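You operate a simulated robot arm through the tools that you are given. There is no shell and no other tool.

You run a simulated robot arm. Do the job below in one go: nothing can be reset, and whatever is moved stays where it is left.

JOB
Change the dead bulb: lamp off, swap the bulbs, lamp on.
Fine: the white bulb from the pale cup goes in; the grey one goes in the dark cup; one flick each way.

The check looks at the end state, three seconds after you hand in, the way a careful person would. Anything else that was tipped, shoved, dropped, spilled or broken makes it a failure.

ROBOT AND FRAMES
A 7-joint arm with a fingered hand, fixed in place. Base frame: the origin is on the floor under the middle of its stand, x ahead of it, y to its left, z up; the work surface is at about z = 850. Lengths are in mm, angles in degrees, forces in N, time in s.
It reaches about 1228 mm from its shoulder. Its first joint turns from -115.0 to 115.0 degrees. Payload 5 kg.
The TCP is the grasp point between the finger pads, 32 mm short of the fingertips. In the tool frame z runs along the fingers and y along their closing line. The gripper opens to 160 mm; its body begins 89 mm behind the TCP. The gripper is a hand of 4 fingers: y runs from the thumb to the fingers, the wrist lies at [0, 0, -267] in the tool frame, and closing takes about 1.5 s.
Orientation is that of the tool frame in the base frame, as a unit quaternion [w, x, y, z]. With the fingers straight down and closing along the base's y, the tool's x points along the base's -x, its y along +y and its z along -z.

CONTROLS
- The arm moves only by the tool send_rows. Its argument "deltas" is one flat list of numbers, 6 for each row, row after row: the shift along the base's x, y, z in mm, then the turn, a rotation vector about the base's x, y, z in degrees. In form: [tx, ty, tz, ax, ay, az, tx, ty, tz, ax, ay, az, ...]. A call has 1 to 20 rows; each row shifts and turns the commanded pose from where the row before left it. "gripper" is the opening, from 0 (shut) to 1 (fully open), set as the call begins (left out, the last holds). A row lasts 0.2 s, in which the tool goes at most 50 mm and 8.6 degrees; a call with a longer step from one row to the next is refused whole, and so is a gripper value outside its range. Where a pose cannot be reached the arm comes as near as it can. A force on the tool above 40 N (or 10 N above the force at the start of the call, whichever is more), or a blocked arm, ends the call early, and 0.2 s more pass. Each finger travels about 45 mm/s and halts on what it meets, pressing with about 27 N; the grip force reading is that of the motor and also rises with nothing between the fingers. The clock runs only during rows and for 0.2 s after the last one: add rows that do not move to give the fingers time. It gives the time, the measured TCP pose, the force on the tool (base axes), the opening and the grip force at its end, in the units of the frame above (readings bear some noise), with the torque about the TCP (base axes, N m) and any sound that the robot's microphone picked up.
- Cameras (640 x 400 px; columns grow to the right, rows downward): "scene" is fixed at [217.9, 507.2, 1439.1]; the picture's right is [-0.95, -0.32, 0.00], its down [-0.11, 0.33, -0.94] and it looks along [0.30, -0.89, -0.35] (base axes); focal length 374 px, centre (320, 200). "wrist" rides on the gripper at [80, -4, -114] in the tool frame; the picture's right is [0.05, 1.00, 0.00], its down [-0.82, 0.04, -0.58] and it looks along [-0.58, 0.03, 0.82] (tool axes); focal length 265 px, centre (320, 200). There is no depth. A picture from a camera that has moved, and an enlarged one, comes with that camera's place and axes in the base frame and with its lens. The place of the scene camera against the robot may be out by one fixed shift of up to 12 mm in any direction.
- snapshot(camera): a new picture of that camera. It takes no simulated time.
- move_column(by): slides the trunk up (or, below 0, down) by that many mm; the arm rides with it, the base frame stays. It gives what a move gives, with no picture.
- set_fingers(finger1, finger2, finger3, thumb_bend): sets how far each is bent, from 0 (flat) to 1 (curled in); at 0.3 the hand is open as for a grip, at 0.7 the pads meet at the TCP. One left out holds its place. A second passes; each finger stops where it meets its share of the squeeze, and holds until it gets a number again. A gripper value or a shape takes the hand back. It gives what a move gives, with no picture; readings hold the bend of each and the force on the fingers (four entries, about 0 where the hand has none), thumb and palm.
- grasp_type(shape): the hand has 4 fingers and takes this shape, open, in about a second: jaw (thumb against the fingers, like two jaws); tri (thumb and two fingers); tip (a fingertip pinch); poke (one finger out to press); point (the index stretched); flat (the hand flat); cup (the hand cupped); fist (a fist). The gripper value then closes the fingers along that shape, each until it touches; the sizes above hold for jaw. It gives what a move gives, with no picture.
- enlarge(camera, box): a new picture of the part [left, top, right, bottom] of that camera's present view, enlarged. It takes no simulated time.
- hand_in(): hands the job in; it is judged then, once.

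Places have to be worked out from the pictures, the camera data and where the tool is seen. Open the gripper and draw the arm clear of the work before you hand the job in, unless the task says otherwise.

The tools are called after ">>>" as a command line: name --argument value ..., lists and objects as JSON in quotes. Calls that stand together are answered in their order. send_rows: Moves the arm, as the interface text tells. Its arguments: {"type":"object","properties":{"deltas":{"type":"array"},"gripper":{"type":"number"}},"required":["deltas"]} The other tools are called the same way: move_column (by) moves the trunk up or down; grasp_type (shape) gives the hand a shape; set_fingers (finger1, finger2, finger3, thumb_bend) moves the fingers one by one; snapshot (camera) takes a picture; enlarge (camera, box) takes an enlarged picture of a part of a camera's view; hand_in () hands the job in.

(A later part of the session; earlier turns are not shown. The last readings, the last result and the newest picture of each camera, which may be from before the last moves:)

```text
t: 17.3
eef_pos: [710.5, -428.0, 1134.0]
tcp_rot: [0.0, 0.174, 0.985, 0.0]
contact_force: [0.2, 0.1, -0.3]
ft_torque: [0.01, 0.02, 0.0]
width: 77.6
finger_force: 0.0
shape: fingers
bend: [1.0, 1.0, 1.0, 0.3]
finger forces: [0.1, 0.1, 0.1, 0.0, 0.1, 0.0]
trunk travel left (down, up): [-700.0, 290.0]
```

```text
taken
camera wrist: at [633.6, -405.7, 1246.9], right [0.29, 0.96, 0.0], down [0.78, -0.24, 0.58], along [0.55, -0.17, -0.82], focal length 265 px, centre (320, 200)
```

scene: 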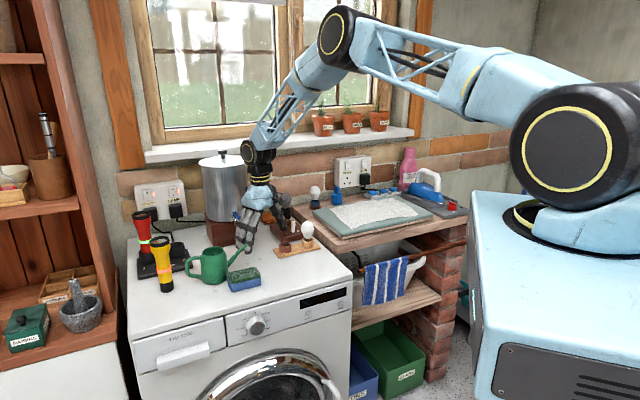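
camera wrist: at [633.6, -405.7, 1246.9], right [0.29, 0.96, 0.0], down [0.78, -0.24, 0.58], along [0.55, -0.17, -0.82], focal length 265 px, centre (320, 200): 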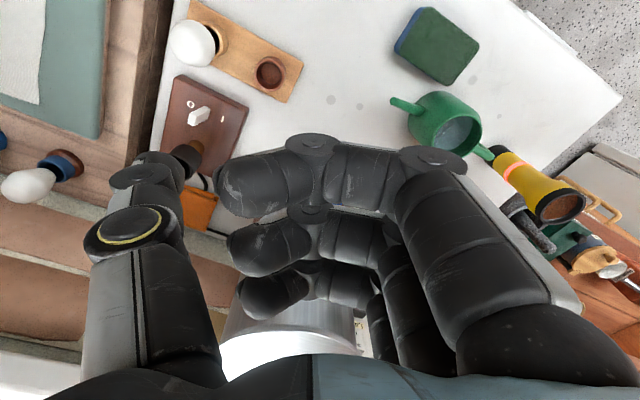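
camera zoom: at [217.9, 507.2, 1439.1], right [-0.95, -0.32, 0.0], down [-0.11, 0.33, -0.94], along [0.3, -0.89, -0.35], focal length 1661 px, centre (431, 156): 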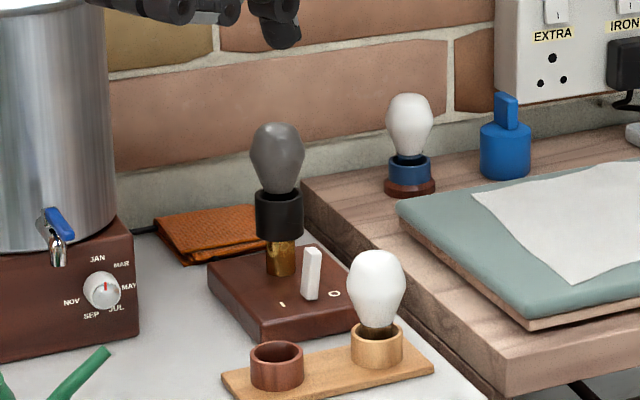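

Everything looks undisturbed: the tap, can, knob and cups are where they were. I zoom on the two bulbs and the socket to see how they are held.

>>> enlarge --camera "scene" --box '[270, 180, 310, 225]'

>>> enlarge --camera "scene" --box '[270, 220, 330, 260]'

>>> enlarge --camera "wrist" --box '[160, 10, 310, 200]'

```text
8.89 times, centred on (290, 202) of scene
camera zoom: at [217.9, 507.2, 1439.1], right [-0.95, -0.32, 0.0], down [-0.11, 0.33, -0.94], along [0.3, -0.89, -0.35], focal length 3323 px, centre (587, 178)
```

zoom: 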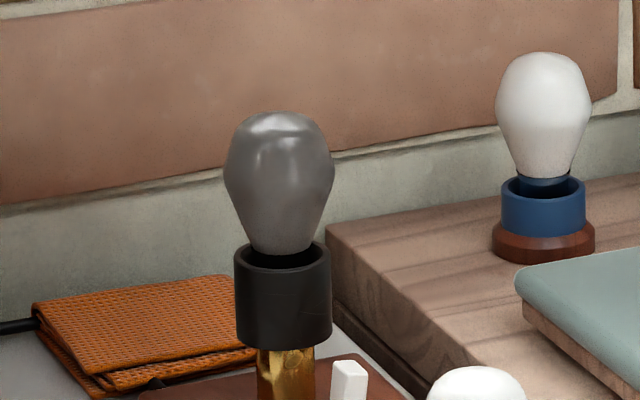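

```text
10.00 times, centred on (300, 240) of scene
camera zoom: at [217.9, 507.2, 1439.1], right [-0.95, -0.32, 0.0], down [-0.11, 0.33, -0.94], along [0.3, -0.89, -0.35], focal length 3738 px, centre (520, -200)
```

zoom: 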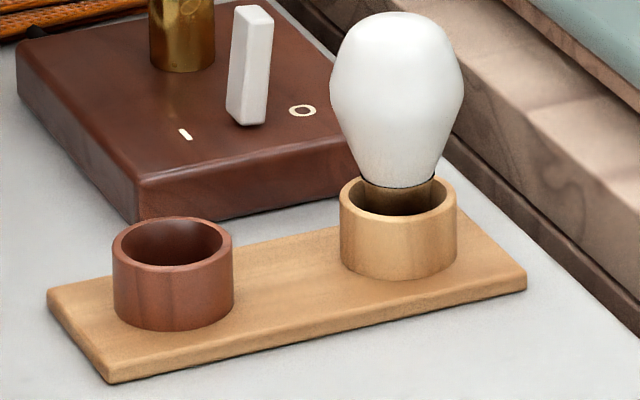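

```text
2.11 times, centred on (235, 105) of wrist
camera zoom: at [633.6, -405.7, 1246.9], right [0.29, 0.96, 0.0], down [0.78, -0.24, 0.58], along [0.55, -0.17, -0.82], focal length 559 px, centre (499, 400)
```

zoom: 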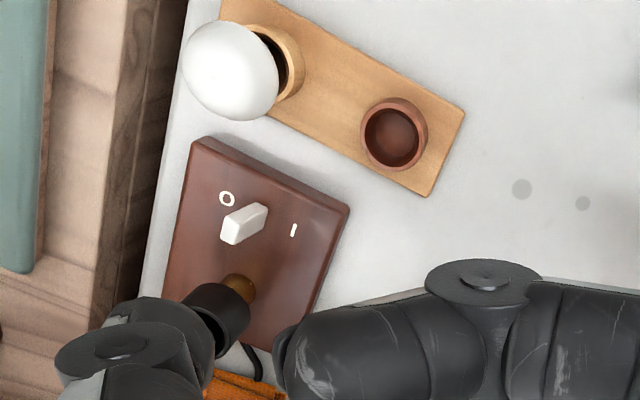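

Both bulbs are pear-shaped, about 44 mm wide at the widest, and sit in plain round holders with no visible slots. I try the "tri" shape here in free air to see whether it suits a round bulb better than jaw.

>>> grasp_type --shape "tri"

>>> snapshot --camera "wrist"

>>> enlarge --camera "scene" --box '[200, 80, 320, 220]'

```text
t: 18.2
eef_pos: [710.3, -429.3, 1132.9]
tcp_rot: [0.001, 0.173, 0.985, 0.0]
contact_force: [0.1, 0.4, -0.5]
ft_torque: [-0.02, 0.01, -0.03]
width: 159.9
finger_force: 0.1
shape: tri
bend: [0.3, 0.3, 0.01, 0.3]
finger forces: [0.0, 0.0, 0.1, 0.0, 0.0, 0.0]
trunk travel left (down, up): [-700.0, 290.0]
```

```text
taken
camera wrist: at [633.4, -405.2, 1247.5], right [0.29, 0.96, 0.0], down [0.78, -0.24, 0.58], along [0.55, -0.17, -0.82], focal length 265 px, centre (320, 200)
```

wrist: 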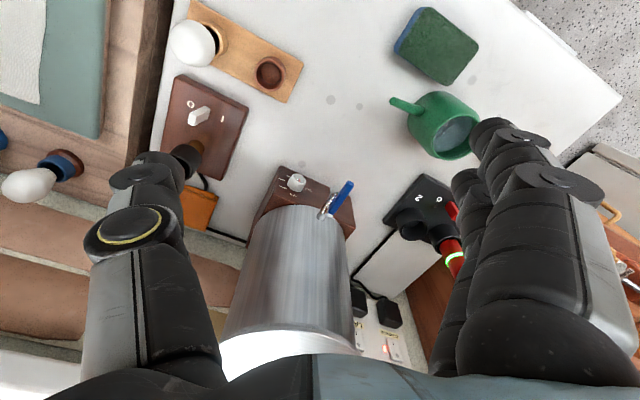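

```text
2.86 times, centred on (260, 150) of scene
camera zoom: at [217.9, 507.2, 1439.1], right [-0.95, -0.32, 0.0], down [-0.11, 0.33, -0.94], along [0.3, -0.89, -0.35], focal length 1068 px, centre (491, 343)
```

zoom: 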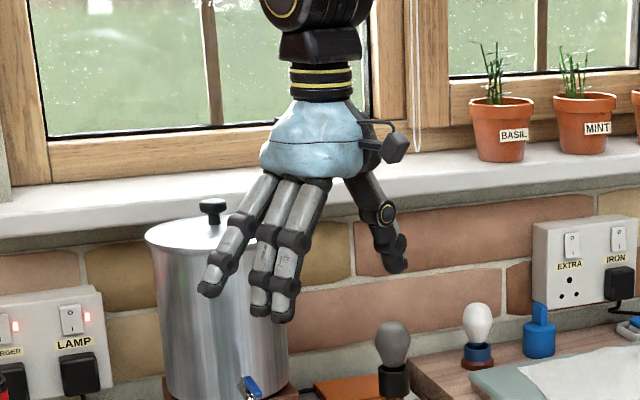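

Tri would be lopsided on a round bulb, so I use the symmetric jaw shape. I switch to jaw here in free air, then hover above the grey bulb with the hand partly closed.

>>> grasp_type --shape "jaw"

>>> send_rows --deltas '[5, -40, 0, 0, 0, 0, 5, -40, 0, 0, 0, 0, 5, -40, 0, 0, 0, 0, 5, -40, 0, 0, 0, 0, 5, -38, 0, 0, 0, 0, 0, 0, -25, 0, 0, 0, 0, 0, -20, 0, 0, 0, 0, 0, 0, 0, 0, 0]' --gripper 0.65

>>> snapshot --camera "wrist"

>>> snapshot --camera "scene"

```text
t: 19.1
eef_pos: [710.9, -428.5, 1133.2]
tcp_rot: [0.0, 0.173, 0.985, 0.0]
contact_force: [0.3, 0.2, 0.6]
ft_torque: [0.01, -0.02, -0.01]
width: 159.7
finger_force: 0.0
shape: jaw
bend: [0.3, 0.3, 0.3, 0.3]
finger forces: [0.0, 0.0, 0.0, 0.1, 0.0, 0.1]
trunk travel left (down, up): [-700.0, 290.0]
```

```text
t: 20.9
eef_pos: [734.8, -631.9, 1087.2]
tcp_rot: [0.0, 0.173, 0.985, 0.0]
contact_force: [0.2, -0.2, 1.0]
ft_torque: [0.01, 0.01, -0.02]
width: 104.4
finger_force: 0.1
shape: jaw
bend: [0.69, 0.69, 0.69, 0.66]
finger forces: [0.1, 0.1, 0.0, 0.0, 0.0, 0.0]
trunk travel left (down, up): [-700.0, 290.0]
```

```text
taken
camera wrist: at [658.3, -606.9, 1201.7], right [0.29, 0.96, 0.0], down [0.78, -0.24, 0.58], along [0.55, -0.17, -0.82], focal length 265 px, centre (320, 200)
```

wrist: 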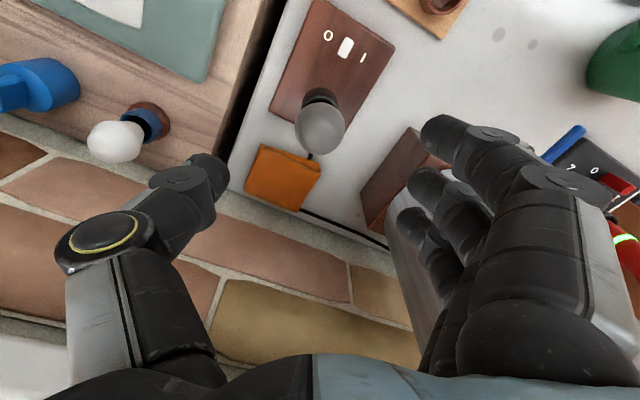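

```text
taken
```

scene: 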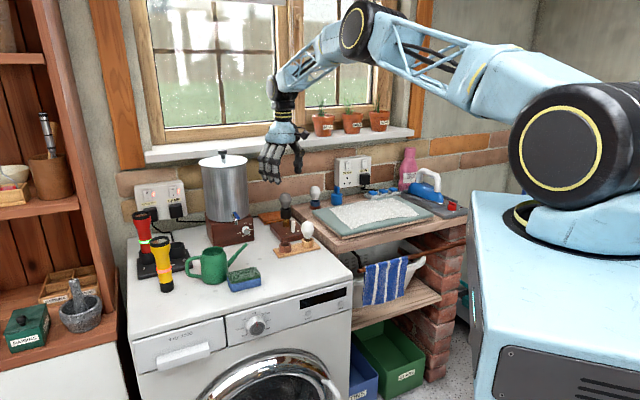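

The bulb appears almost exactly under the TCP, at about (735, -630). I enlarge to refine this before descending.

>>> enlarge --camera "wrist" --box '[260, 60, 380, 180]'

>>> enlarge --camera "scene" --box '[230, 100, 330, 240]'

```text
3.33 times, centred on (320, 120) of wrist
camera zoom: at [658.3, -606.9, 1201.7], right [0.29, 0.96, 0.0], down [0.78, -0.24, 0.58], along [0.55, -0.17, -0.82], focal length 885 px, centre (320, 467)
```

zoom: 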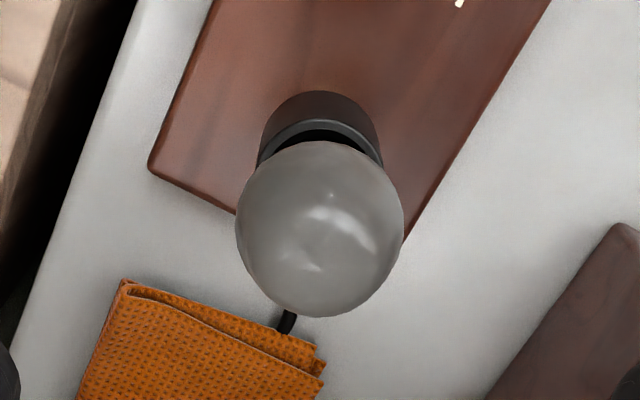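

```text
2.86 times, centred on (280, 170) of scene
camera zoom: at [217.9, 507.2, 1439.1], right [-0.95, -0.32, 0.0], down [-0.11, 0.33, -0.94], along [0.3, -0.89, -0.35], focal length 1068 px, centre (434, 286)
```

zoom: 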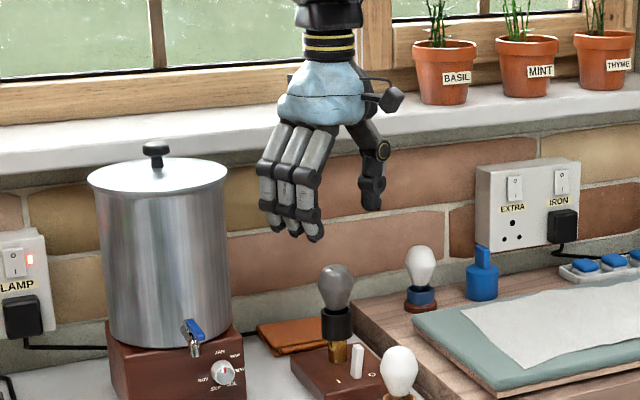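

The bulb axis is within about 1–2 mm of the TCP axis and its widest point is at about z = 981. I descend part-way and look again.

>>> send_rows --deltas '[0, 0, -30, 0, 0, 0, 0, 0, -30, 0, 0, 0, 0, 0, 0, 0, 0, 0]'

>>> snapshot --camera "wrist"

>>> enlarge --camera "scene" --box '[230, 140, 330, 240]'

```text
t: 21.7
eef_pos: [734.3, -630.7, 1027.9]
tcp_rot: [0.0, 0.174, 0.985, -0.001]
contact_force: [0.1, -0.4, 0.0]
ft_torque: [0.01, 0.01, 0.03]
width: 104.4
finger_force: 0.0
shape: jaw
bend: [0.69, 0.69, 0.69, 0.66]
finger forces: [0.0, 0.0, 0.1, 0.1, 0.1, 0.0]
trunk travel left (down, up): [-700.0, 290.0]
```

```text
taken
camera wrist: at [656.4, -606.3, 1141.9], right [0.29, 0.96, 0.0], down [0.78, -0.24, 0.58], along [0.55, -0.17, -0.82], focal length 265 px, centre (320, 200)
```

wrist: 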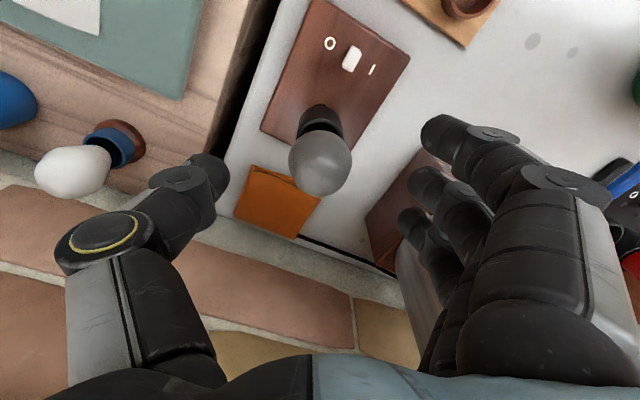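

```text
4.00 times, centred on (280, 190) of scene
camera zoom: at [217.9, 507.2, 1439.1], right [-0.95, -0.32, 0.0], down [-0.11, 0.33, -0.94], along [0.3, -0.89, -0.35], focal length 1495 px, centre (480, 240)
```

zoom: 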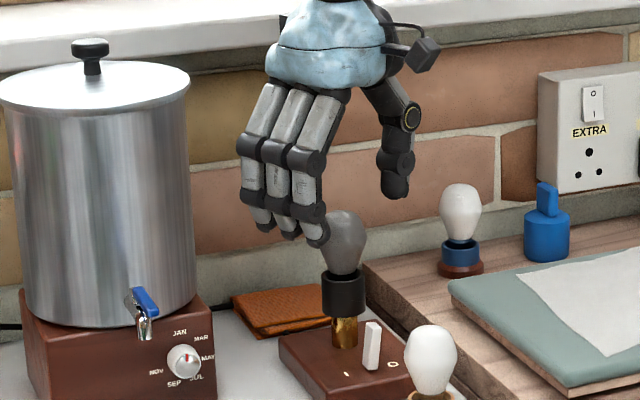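

The bulb stays centred as I descend. I make a 1.5 mm correction and lower to the grip height at z of about 984.

>>> send_rows --deltas '[1.5, -0.5, -22, 0, 0, 0, 0, 0, -22, 0, 0, 0, 0, 0, 0, 0, 0, 0]'

>>> snapshot --camera "wrist"

>>> enlarge --camera "scene" --box '[250, 160, 330, 240]'

```text
t: 22.5
eef_pos: [733.7, -629.8, 983.4]
tcp_rot: [0.0, 0.173, 0.985, 0.0]
contact_force: [0.5, 0.3, 0.0]
ft_torque: [0.02, 0.0, 0.0]
width: 104.3
finger_force: 0.1
shape: jaw
bend: [0.69, 0.69, 0.69, 0.66]
finger forces: [0.1, 0.0, 0.1, 0.1, 0.0, 0.0]
trunk travel left (down, up): [-700.0, 290.0]
```

```text
taken
camera wrist: at [657.3, -606.6, 1098.1], right [0.29, 0.96, 0.0], down [0.78, -0.24, 0.58], along [0.55, -0.17, -0.82], focal length 265 px, centre (320, 200)
```

wrist: 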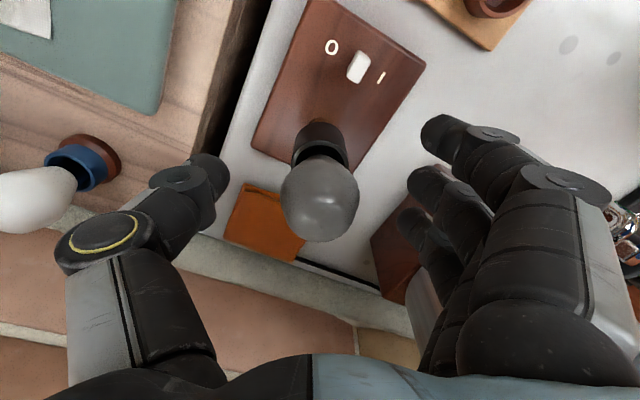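

```text
5.00 times, centred on (290, 200) of scene
camera zoom: at [217.9, 507.2, 1439.1], right [-0.95, -0.32, 0.0], down [-0.11, 0.33, -0.94], along [0.3, -0.89, -0.35], focal length 1869 px, centre (470, 200)
```

zoom: 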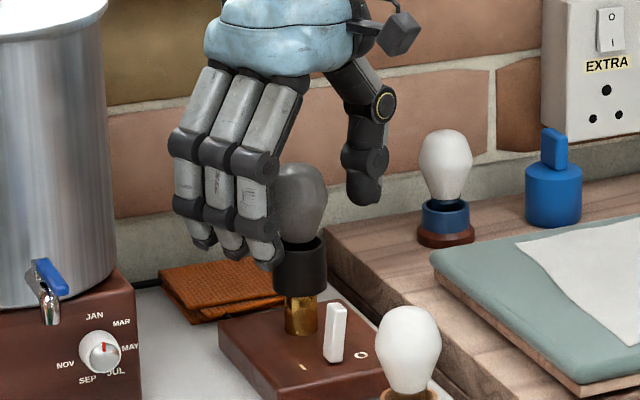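

The bulb's widest point is now at the pad level; I shift 3 mm to put its axis on the middle finger–thumb line, then close gently.

>>> send_rows --deltas '[3, -1, -2, 0, 0, 0, 0, 0, 0, 0, 0, 0]'

>>> send_rows --deltas '[0, 0, 0, 0, 0, 0, 0, 0, 0, 0, 0, 0, 0, 0, 0, 0, 0, 0, 0, 0, 0, 0, 0, 0, 0, 0, 0, 0, 0, 0, 0, 0, 0, 0, 0, 0, 0, 0, 0, 0, 0, 0]' --gripper 0.2

>>> snapshot --camera "wrist"

>>> enlarge --camera "scene" --box '[250, 160, 330, 240]'

```text
t: 23.1
eef_pos: [736.6, -631.0, 982.3]
tcp_rot: [0.0, 0.173, 0.985, 0.0]
contact_force: [-0.3, 0.1, 0.0]
ft_torque: [-0.01, -0.01, 0.01]
width: 104.4
finger_force: 0.1
shape: jaw
bend: [0.69, 0.69, 0.69, 0.66]
finger forces: [0.0, 0.0, 0.0, 0.0, 0.1, 0.0]
trunk travel left (down, up): [-700.0, 290.0]
```

```text
t: 24.7
eef_pos: [737.4, -630.7, 981.4]
tcp_rot: [0.001, 0.173, 0.985, -0.001]
contact_force: [-0.5, -0.4, 0.0]
ft_torque: [-0.01, -0.02, -0.04]
width: 15.9
finger_force: 20.6
shape: jaw
bend: [0.66, 0.73, 0.66, 0.71]
finger forces: [2.7, 8.8, 3.0, 0.0, 15.1, 0.0]
trunk travel left (down, up): [-700.0, 290.0]
```

```text
taken
camera wrist: at [660.8, -606.8, 1096.0], right [0.29, 0.96, 0.0], down [0.78, -0.24, 0.58], along [0.55, -0.17, -0.82], focal length 265 px, centre (320, 200)
```

wrist: 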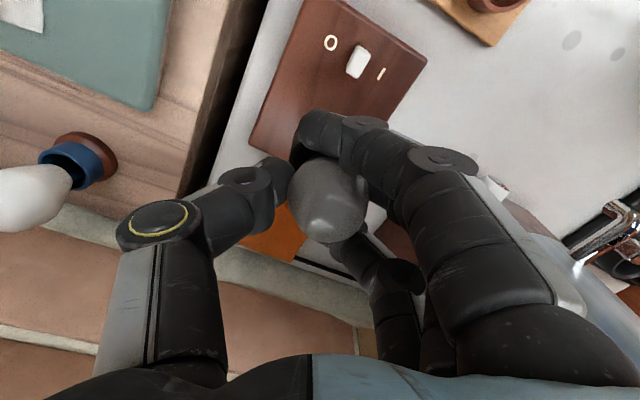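

```text
5.00 times, centred on (290, 200) of scene
camera zoom: at [217.9, 507.2, 1439.1], right [-0.95, -0.32, 0.0], down [-0.11, 0.33, -0.94], along [0.3, -0.89, -0.35], focal length 1869 px, centre (470, 200)
```

zoom: 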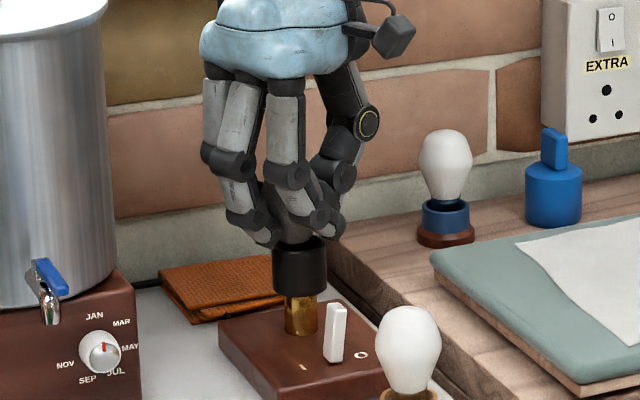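

A balanced grip: thumb 15 N against 2.7, 8.8 and 3 N on the fingers. I pull up gently in 2 mm steps to see whether the bulb comes straight out.

>>> send_rows --deltas '[0, 0, 2, 0, 0, 0, 0, 0, 2, 0, 0, 0, 0, 0, 2, 0, 0, 0]'

>>> enlarge --camera "scene" --box '[250, 160, 330, 240]'

```text
t: 25.5
eef_pos: [739.3, -630.7, 988.9]
tcp_rot: [0.0, 0.173, 0.985, 0.001]
contact_force: [0.1, -0.2, -0.8]
ft_torque: [-0.01, 0.0, 0.0]
width: 15.7
finger_force: 24.9
shape: jaw
bend: [0.66, 0.73, 0.66, 0.71]
finger forces: [3.5, 10.3, 4.5, 0.1, 18.5, 0.0]
trunk travel left (down, up): [-700.0, 290.0]
```

```text
5.00 times, centred on (290, 200) of scene
camera zoom: at [217.9, 507.2, 1439.1], right [-0.95, -0.32, 0.0], down [-0.11, 0.33, -0.94], along [0.3, -0.89, -0.35], focal length 1869 px, centre (470, 200)
```

zoom: 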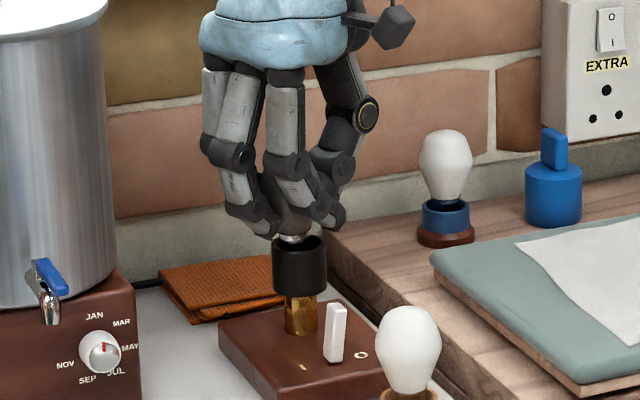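

The bulb lifts freely and its metal base is coming out of the socket. I continue straight up.

>>> send_rows --deltas '[0, 0, 5, 0, 0, 0, 0, 0, 8, 0, 0, 0, 0, 0, 10, 0, 0, 0, 0, 0, 15, 0, 0, 0, 0, 0, 20, 0, 0, 0, 0, 0, 20, 0, 0, 0, 0, 0, 0, 0, 0, 0]'

>>> enlarge --camera "scene" --box '[240, 140, 330, 240]'

>>> snapshot --camera "wrist"

```text
t: 27.1
eef_pos: [737.5, -630.9, 1065.6]
tcp_rot: [-0.001, 0.173, 0.985, 0.0]
contact_force: [0.0, -0.2, -1.0]
ft_torque: [0.0, -0.01, 0.0]
width: 15.6
finger_force: 24.6
shape: jaw
bend: [0.66, 0.73, 0.66, 0.72]
finger forces: [3.6, 10.0, 4.9, 0.1, 18.3, 0.0]
trunk travel left (down, up): [-700.0, 290.0]
```

```text
4.00 times, centred on (285, 190) of scene
camera zoom: at [217.9, 507.2, 1439.1], right [-0.95, -0.32, 0.0], down [-0.11, 0.33, -0.94], along [0.3, -0.89, -0.35], focal length 1495 px, centre (460, 240)
```

zoom: 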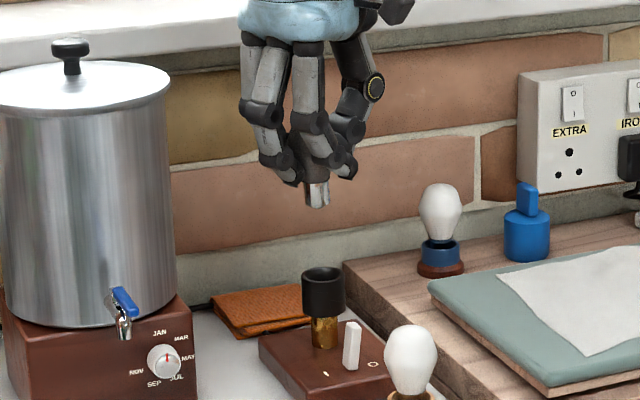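

```text
taken
camera wrist: at [661.8, -607.2, 1180.3], right [0.29, 0.96, 0.0], down [0.78, -0.24, 0.58], along [0.55, -0.17, -0.82], focal length 265 px, centre (320, 200)
```

wrist: 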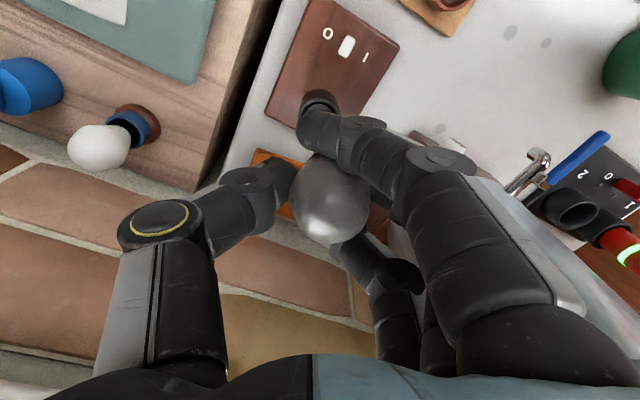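

The grey bulb is out, with its metal cap reaching about 57 mm below the TCP. I carry it high to above the dark cup at about (676, -484) and turn the hand so it will open across the row of cups, not toward the white bulb.

>>> send_rows --deltas '[0, 0, 20, 0, 0, 0, -7.7, 18.3, 0, 0, 0, 7.9, -7.7, 18.3, 0, 0, 0, 7.9, -7.7, 18.3, 0, 0, 0, 7.9, -7.7, 18.3, 0, 0, 0, 7.9, -7.7, 18.3, 0, 0, 0, 7.9, -7.7, 18.3, 0, 0, 0, 7.9, -7.7, 18.3, 0, 0, 0, 7.9, -7.7, 18.3, 0, 0, 0, 7.7, 0, 0, 0, 0, 0, 0]'

>>> snapshot --camera "wrist"

>>> snapshot --camera "scene"

```text
t: 29.3
eef_pos: [677.1, -485.1, 1085.7]
tcp_rot: [0.0, -0.367, 0.93, 0.0]
contact_force: [-0.7, -0.1, 0.5]
ft_torque: [0.04, -0.02, -0.01]
width: 15.8
finger_force: 25.4
shape: jaw
bend: [0.66, 0.73, 0.66, 0.72]
finger forces: [3.9, 10.0, 5.3, 0.0, 18.0, 0.0]
trunk travel left (down, up): [-700.0, 290.0]
```

```text
taken
camera wrist: at [621.6, -543.4, 1199.5], right [-0.72, 0.69, 0.0], down [0.57, 0.59, 0.58], along [0.4, 0.42, -0.82], focal length 265 px, centre (320, 200)
```

wrist: 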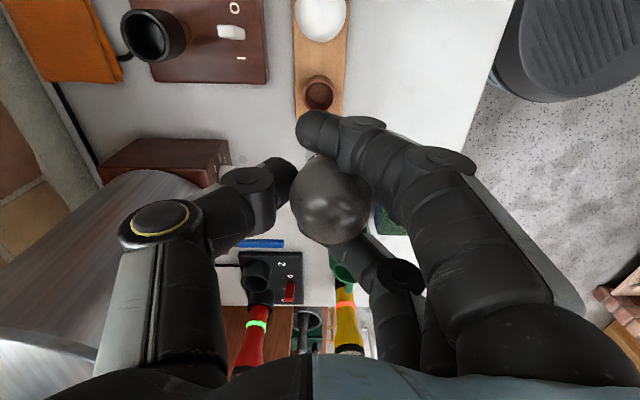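

```text
taken
```

scene: 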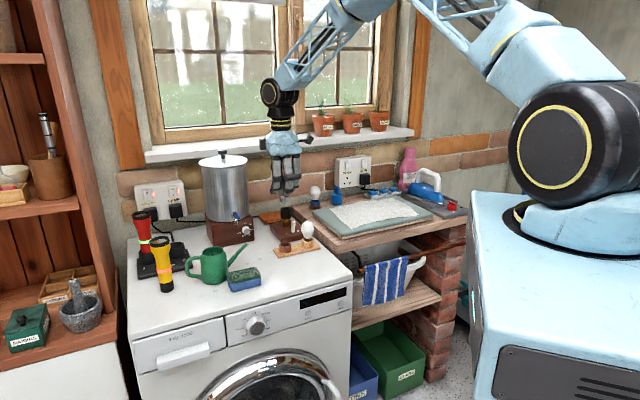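

The hand is turned as planned and the dark cup is visible just ahead of the fingers. I enlarge to measure its centre relative to the hand.

>>> enlarge --camera "wrist" --box '[270, 60, 370, 130]'

>>> enlarge --camera "scene" --box '[250, 150, 340, 270]'

>>> enlarge --camera "wrist" --box '[270, 0, 370, 70]'

```text
5.71 times, centred on (320, 95) of wrist
camera zoom: at [621.6, -543.4, 1199.5], right [-0.72, 0.69, 0.0], down [0.57, 0.59, 0.58], along [0.4, 0.42, -0.82], focal length 1517 px, centre (320, 800)
```

zoom: 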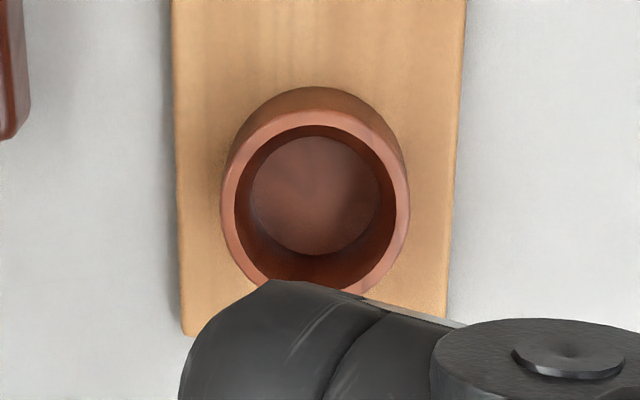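

```text
3.33 times, centred on (295, 210) of scene
camera zoom: at [217.9, 507.2, 1439.1], right [-0.95, -0.32, 0.0], down [-0.11, 0.33, -0.94], along [0.3, -0.89, -0.35], focal length 1246 px, centre (403, 167)
```

zoom: 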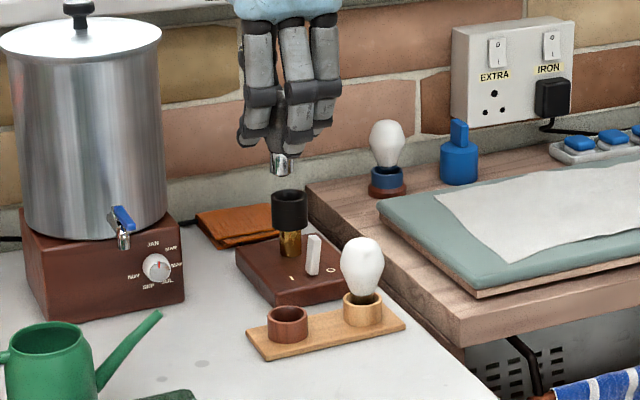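

```text
5.71 times, centred on (320, 35) of wrist
camera zoom: at [621.6, -543.4, 1199.5], right [-0.72, 0.69, 0.0], down [0.57, 0.59, 0.58], along [0.4, 0.42, -0.82], focal length 1517 px, centre (320, 1143)
```

zoom: 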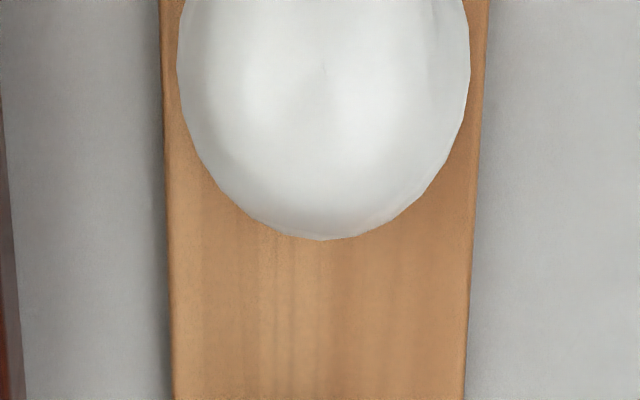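

The cup centre is within about 1.5 mm of the TCP axis. I check how the bulb sits in the hand.

>>> enlarge --camera "wrist" --box '[250, 130, 410, 260]'

>>> enlarge --camera "scene" --box '[260, 130, 310, 210]'

```text
3.08 times, centred on (330, 195) of wrist
camera zoom: at [621.6, -543.4, 1199.5], right [-0.72, 0.69, 0.0], down [0.57, 0.59, 0.58], along [0.4, 0.42, -0.82], focal length 817 px, centre (289, 215)
```

zoom: 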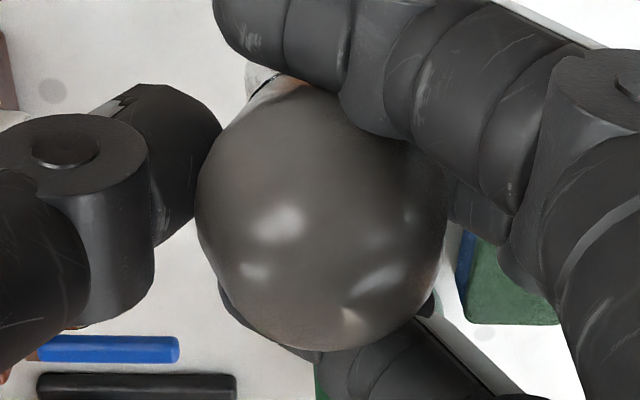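

```text
5.00 times, centred on (285, 170) of scene
camera zoom: at [217.9, 507.2, 1439.1], right [-0.95, -0.32, 0.0], down [-0.11, 0.33, -0.94], along [0.3, -0.89, -0.35], focal length 1869 px, centre (495, 350)
```

zoom: 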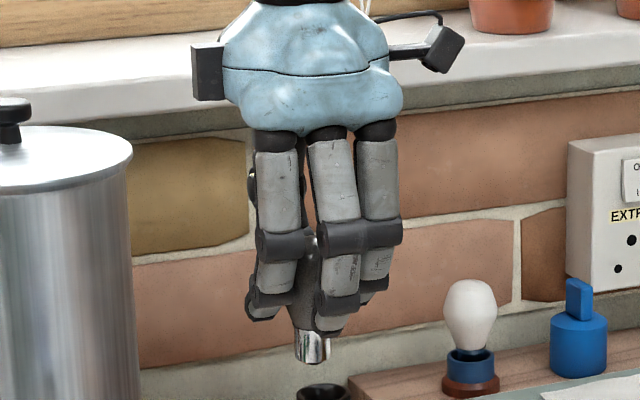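

The bulb head sits about 5 mm toward the fingers with a slight 4° tilt, so I shift about 5 mm to put the cap over the cup centre and descend to just above the rim.

>>> send_rows --deltas '[-0.4, -4.7, -30, 0, 0, 0, 0, 0, -40, 0, 0, 0, 0, 0, -35, 0, 0, 0, 0, 0, -15, 0, 0, 0, 0, 0, 0, 0, 0, 0]'

>>> enlarge --camera "scene" --box '[260, 190, 330, 260]'

>>> snapshot --camera "wrist"

>>> enlarge --camera "wrist" --box '[250, 90, 390, 250]'

```text
t: 30.5
eef_pos: [676.6, -489.3, 966.2]
tcp_rot: [0.0, -0.367, 0.93, 0.001]
contact_force: [-0.1, -0.8, -1.2]
ft_torque: [0.01, -0.01, 0.03]
width: 15.8
finger_force: 24.4
shape: jaw
bend: [0.66, 0.73, 0.66, 0.72]
finger forces: [3.9, 10.0, 5.3, 0.0, 17.8, 0.0]
trunk travel left (down, up): [-700.0, 290.0]
```

```text
5.71 times, centred on (295, 225) of scene
camera zoom: at [217.9, 507.2, 1439.1], right [-0.95, -0.32, 0.0], down [-0.11, 0.33, -0.94], along [0.3, -0.89, -0.35], focal length 2136 px, centre (463, 57)
```

zoom: 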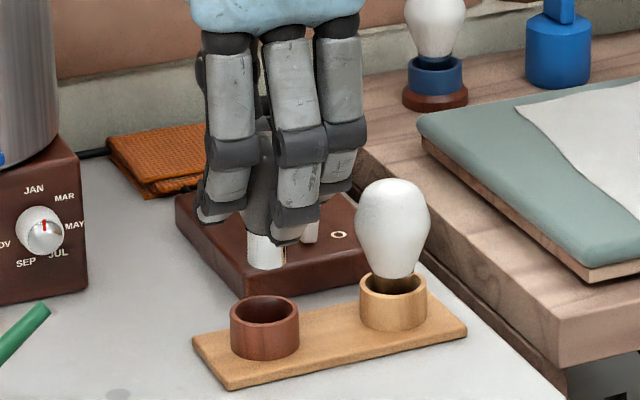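

```text
taken
camera wrist: at [620.0, -547.8, 1080.6], right [-0.72, 0.69, 0.0], down [0.57, 0.59, 0.58], along [0.4, 0.42, -0.82], focal length 265 px, centre (320, 200)
```

wrist: 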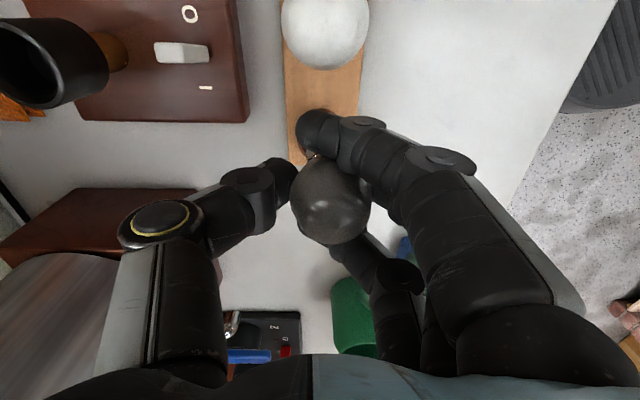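

```text
2.50 times, centred on (320, 170) of wrist
camera zoom: at [620.0, -547.8, 1080.6], right [-0.72, 0.69, 0.0], down [0.57, 0.59, 0.58], along [0.4, 0.42, -0.82], focal length 664 px, centre (320, 275)
```

zoom: 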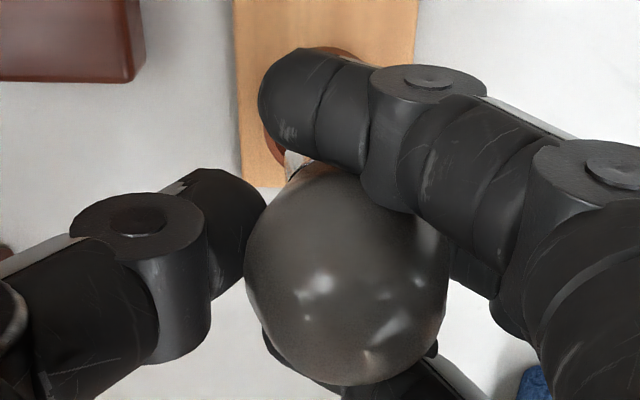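

The cap lines up with the cup within about 2 mm. I make a 1 mm correction and lower slowly into the cup, watching the force.

>>> send_rows --deltas '[1.1, 1.0, -10, 0, 0, 0, 0, 0, -10, 0, 0, 0, 0, 0, -6, 0, 0, 0, 0, 0, 0, 0, 0, 0]'

>>> enlarge --camera "scene" --box '[260, 200, 330, 260]'

>>> enlarge --camera "wrist" --box '[250, 90, 390, 250]'

```text
t: 31.5
eef_pos: [677.2, -487.8, 939.9]
tcp_rot: [0.0, -0.367, 0.93, 0.0]
contact_force: [0.1, -0.8, -0.6]
ft_torque: [0.01, 0.01, -0.03]
width: 15.4
finger_force: 25.4
shape: jaw
bend: [0.66, 0.73, 0.66, 0.72]
finger forces: [3.9, 10.0, 5.4, 0.1, 17.8, 0.0]
trunk travel left (down, up): [-700.0, 290.0]
```

```text
6.67 times, centred on (295, 230) of scene
camera zoom: at [217.9, 507.2, 1439.1], right [-0.95, -0.32, 0.0], down [-0.11, 0.33, -0.94], along [0.3, -0.89, -0.35], focal length 2492 px, centre (487, 0)
```

zoom: 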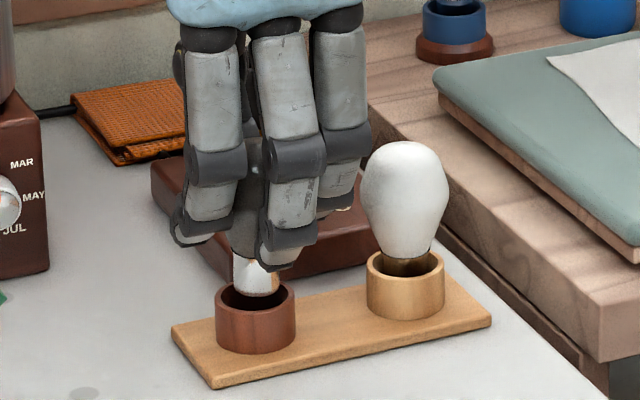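

```text
2.50 times, centred on (320, 170) of wrist
camera zoom: at [621.4, -546.4, 1054.8], right [-0.72, 0.69, 0.0], down [0.57, 0.59, 0.58], along [0.4, 0.42, -0.82], focal length 664 px, centre (320, 275)
```

zoom: 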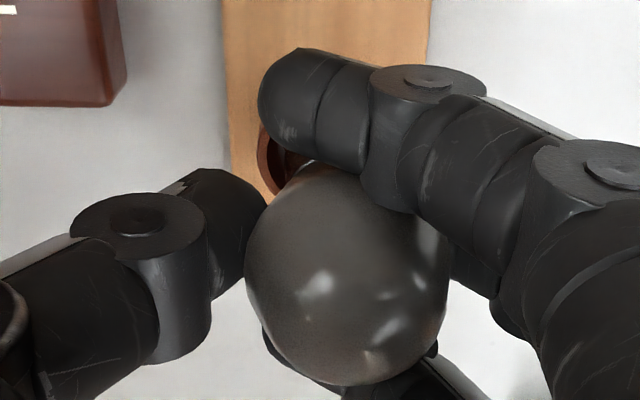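

The cap is inside the cup mouth and centred. I keep lowering in small steps to feel the bottom.

>>> send_rows --deltas '[0, 0, -4, 0, 0, 0, 0, 0, -4, 0, 0, 0, 0, 0, -3, 0, 0, 0, 0, 0, -2, 0, 0, 0, 0, 0, 0, 0, 0, 0]'

>>> enlarge --camera "scene" --box '[260, 200, 330, 260]'

```text
t: 32.7
eef_pos: [677.1, -487.6, 925.8]
tcp_rot: [0.0, -0.367, 0.93, 0.0]
contact_force: [-0.4, -0.1, -1.2]
ft_torque: [-0.01, -0.02, 0.02]
width: 15.8
finger_force: 25.3
shape: jaw
bend: [0.66, 0.73, 0.66, 0.72]
finger forces: [3.9, 10.0, 5.5, 0.1, 17.8, 0.0]
trunk travel left (down, up): [-700.0, 290.0]
```

```text
6.67 times, centred on (295, 230) of scene
camera zoom: at [217.9, 507.2, 1439.1], right [-0.95, -0.32, 0.0], down [-0.11, 0.33, -0.94], along [0.3, -0.89, -0.35], focal length 2492 px, centre (487, 0)
```

zoom: 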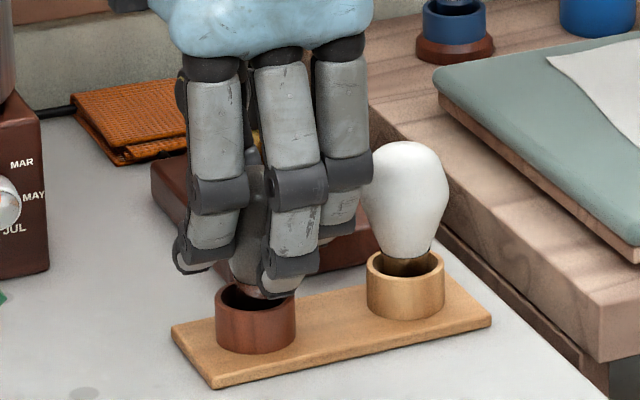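

Still no contact at TCP z = 926. I continue in 1.5 mm steps.

>>> send_rows --deltas '[0, 0, -1.5, 0, 0, 0, 0, 0, -1.5, 0, 0, 0, 0, 0, 0, 0, 0, 0]'

>>> enlarge --camera "scene" --box '[270, 220, 310, 260]'

>>> enlarge --camera "wrist" --box '[250, 90, 390, 250]'

```text
t: 33.5
eef_pos: [678.0, -486.6, 924.2]
tcp_rot: [0.001, -0.366, 0.931, 0.0]
contact_force: [-0.6, 0.2, 0.0]
ft_torque: [0.02, 0.02, 0.0]
width: 15.6
finger_force: 24.9
shape: jaw
bend: [0.66, 0.73, 0.66, 0.72]
finger forces: [3.9, 10.0, 5.5, 0.0, 17.8, 0.0]
trunk travel left (down, up): [-700.0, 290.0]
```

```text
10.00 times, centred on (290, 240) of scene
camera zoom: at [217.9, 507.2, 1439.1], right [-0.95, -0.32, 0.0], down [-0.11, 0.33, -0.94], along [0.3, -0.89, -0.35], focal length 3738 px, centre (620, -200)
```

zoom: 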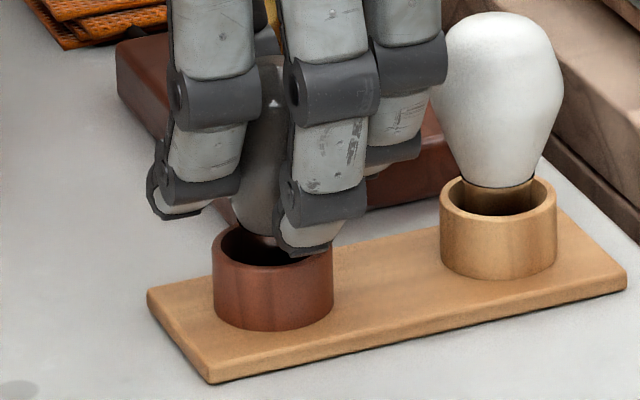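

```text
2.50 times, centred on (320, 170) of wrist
camera zoom: at [621.4, -545.6, 1038.0], right [-0.72, 0.69, 0.0], down [0.57, 0.59, 0.58], along [0.4, 0.42, -0.82], focal length 664 px, centre (320, 275)
```

zoom: 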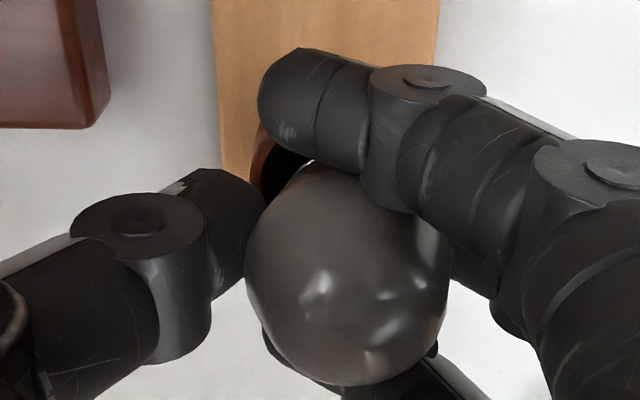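

The bulb's collar is already about level with where the white bulb's collar sits in its own cup, so the bottom should be very near. I take two more small steps.

>>> send_rows --deltas '[0, 0, -1.5, 0, 0, 0, 0, 0, -1.5, 0, 0, 0, 0, 0, 0, 0, 0, 0]'

>>> enlarge --camera "scene" --box '[270, 220, 310, 260]'

```text
t: 34.3
eef_pos: [675.9, -489.1, 922.2]
tcp_rot: [0.001, -0.366, 0.93, -0.001]
contact_force: [0.5, -0.4, 2.7]
ft_torque: [-0.01, -0.01, 0.01]
width: 15.5
finger_force: 24.9
shape: jaw
bend: [0.66, 0.73, 0.66, 0.72]
finger forces: [3.7, 9.5, 5.5, 0.0, 17.6, 0.1]
trunk travel left (down, up): [-700.0, 290.0]
```

```text
10.00 times, centred on (290, 240) of scene
camera zoom: at [217.9, 507.2, 1439.1], right [-0.95, -0.32, 0.0], down [-0.11, 0.33, -0.94], along [0.3, -0.89, -0.35], focal length 3738 px, centre (620, -200)
```

zoom: 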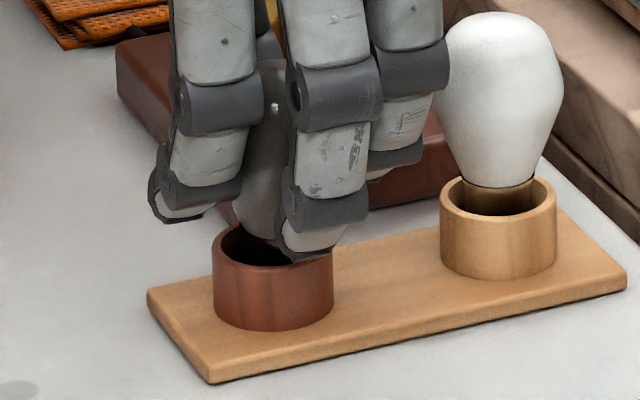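

Contact with the cup floor now reads about 3 N. I release by opening moderately, without moving the arm.

>>> send_rows --deltas '[0, 0, 0, 0, 0, 0, 0, 0, 0, 0, 0, 0, 0, 0, 0, 0, 0, 0, 0, 0, 0, 0, 0, 0, 0, 0, 0, 0, 0, 0]' --gripper 0.55

>>> enlarge --camera "scene" --box '[260, 200, 330, 260]'

>>> snapshot --camera "wrist"

```text
t: 35.5
eef_pos: [676.4, -489.7, 921.2]
tcp_rot: [-0.001, -0.366, 0.93, 0.0]
contact_force: [-0.4, 0.3, 0.1]
ft_torque: [0.01, -0.02, 0.03]
width: 87.2
finger_force: 0.0
shape: jaw
bend: [0.72, 0.72, 0.72, 0.7]
finger forces: [0.0, 0.0, 0.1, 0.0, 0.0, 0.0]
trunk travel left (down, up): [-700.0, 290.0]
```

```text
6.67 times, centred on (295, 230) of scene
camera zoom: at [217.9, 507.2, 1439.1], right [-0.95, -0.32, 0.0], down [-0.11, 0.33, -0.94], along [0.3, -0.89, -0.35], focal length 2492 px, centre (487, 0)
```

zoom: 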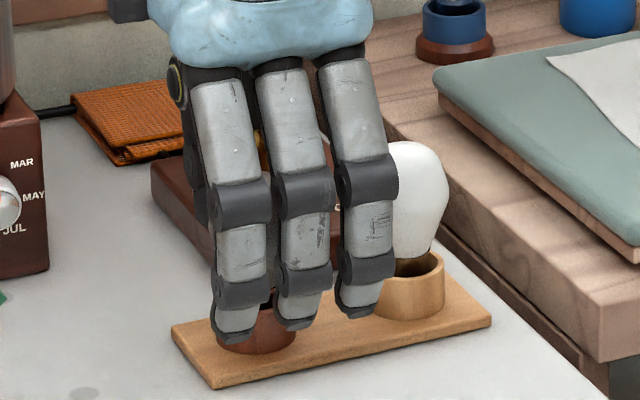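

```text
taken
camera wrist: at [620.9, -546.2, 1035.8], right [-0.72, 0.69, 0.0], down [0.57, 0.59, 0.58], along [0.4, 0.42, -0.82], focal length 265 px, centre (320, 200)
```

wrist: 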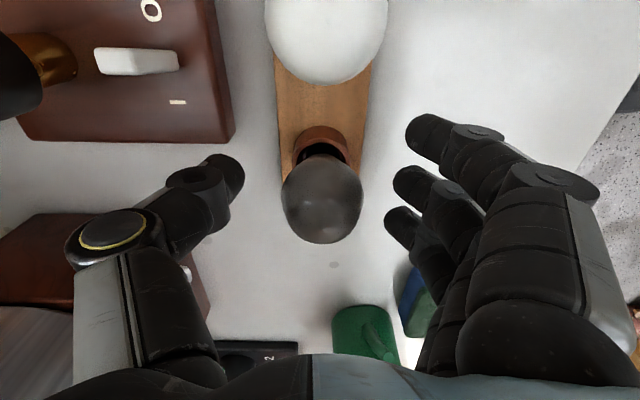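

The grey bulb stands upright in the dark cup and the fingers are clear. I lift straight up.

>>> send_rows --deltas '[0, 0, 10, 0, 0, 0, 0, 0, 25, 0, 0, 0, 0, 0, 35, 0, 0, 0, 0, 0, 40, 0, 0, 0, 0, 0, 40, 0, 0, 0, 0, 0, 0, 0, 0, 0]'

>>> enlarge --camera "scene" --box '[250, 180, 340, 260]'

>>> snapshot --camera "wrist"

```text
t: 36.9
eef_pos: [676.4, -490.4, 1069.4]
tcp_rot: [0.0, -0.367, 0.93, 0.001]
contact_force: [-0.7, 1.1, 0.1]
ft_torque: [0.01, 0.02, -0.02]
width: 87.6
finger_force: 0.1
shape: jaw
bend: [0.72, 0.72, 0.72, 0.7]
finger forces: [0.0, 0.0, 0.1, 0.0, 0.1, 0.0]
trunk travel left (down, up): [-700.0, 290.0]
```

```text
5.00 times, centred on (295, 220) of scene
camera zoom: at [217.9, 507.2, 1439.1], right [-0.95, -0.32, 0.0], down [-0.11, 0.33, -0.94], along [0.3, -0.89, -0.35], focal length 1869 px, centre (445, 100)
```

zoom: 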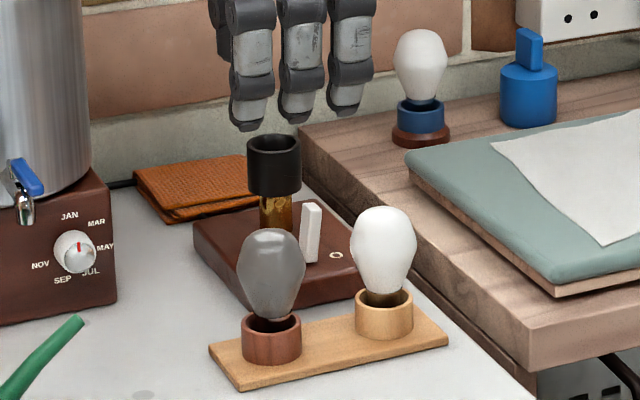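

```text
taken
camera wrist: at [621.1, -547.4, 1183.6], right [-0.72, 0.69, 0.0], down [0.57, 0.59, 0.58], along [0.4, 0.42, -0.82], focal length 265 px, centre (320, 200)
```

wrist: 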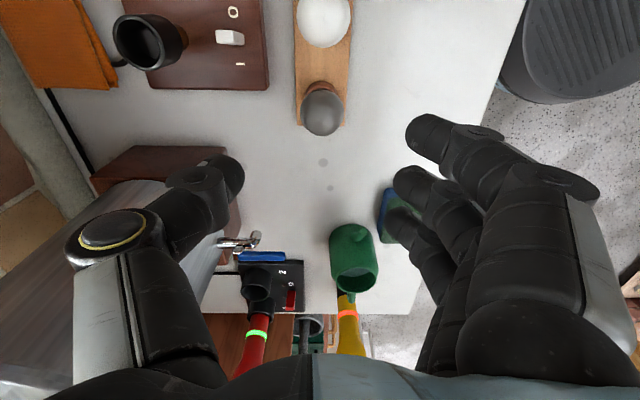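

The grey bulb is properly seated in the dark cup. Now I move over the white bulb at about (621, -542) at the same height and measure it.

>>> send_rows --deltas '[-28, -26, 0, 0, 0, 0, -27, -26, 0, 0, 0, 0, 0, 0, 0, 0, 0, 0]'

>>> snapshot --camera "wrist"

>>> enlarge --camera "wrist" --box '[260, 60, 380, 180]'

```text
t: 37.7
eef_pos: [623.4, -540.0, 1067.4]
tcp_rot: [-0.001, -0.368, 0.93, 0.0]
contact_force: [0.5, 0.1, 0.6]
ft_torque: [-0.03, 0.01, -0.01]
width: 87.7
finger_force: 0.1
shape: jaw
bend: [0.72, 0.72, 0.72, 0.7]
finger forces: [0.0, 0.0, 0.0, 0.0, 0.0, 0.1]
trunk travel left (down, up): [-700.0, 290.0]
```

```text
taken
camera wrist: at [568.0, -598.8, 1183.0], right [-0.72, 0.69, 0.0], down [0.57, 0.59, 0.58], along [0.4, 0.42, -0.82], focal length 265 px, centre (320, 200)
```

wrist: 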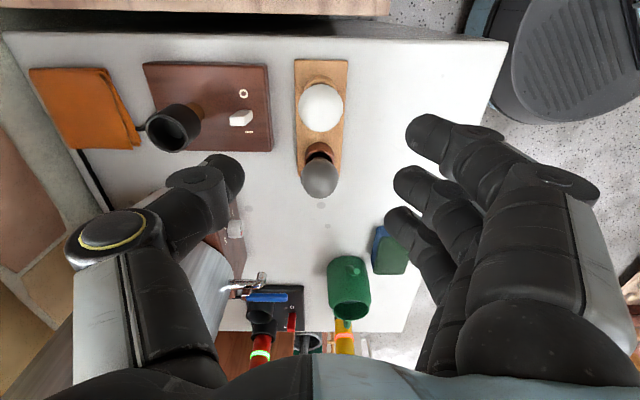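

```text
3.33 times, centred on (320, 120) of wrist
camera zoom: at [568.0, -598.8, 1183.0], right [-0.72, 0.69, 0.0], down [0.57, 0.59, 0.58], along [0.4, 0.42, -0.82], focal length 885 px, centre (320, 467)
```

zoom: 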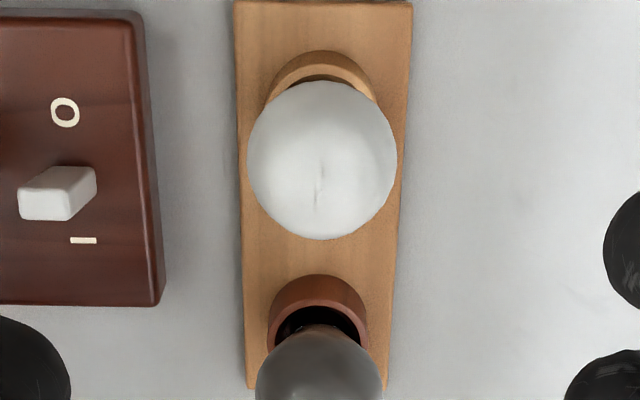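

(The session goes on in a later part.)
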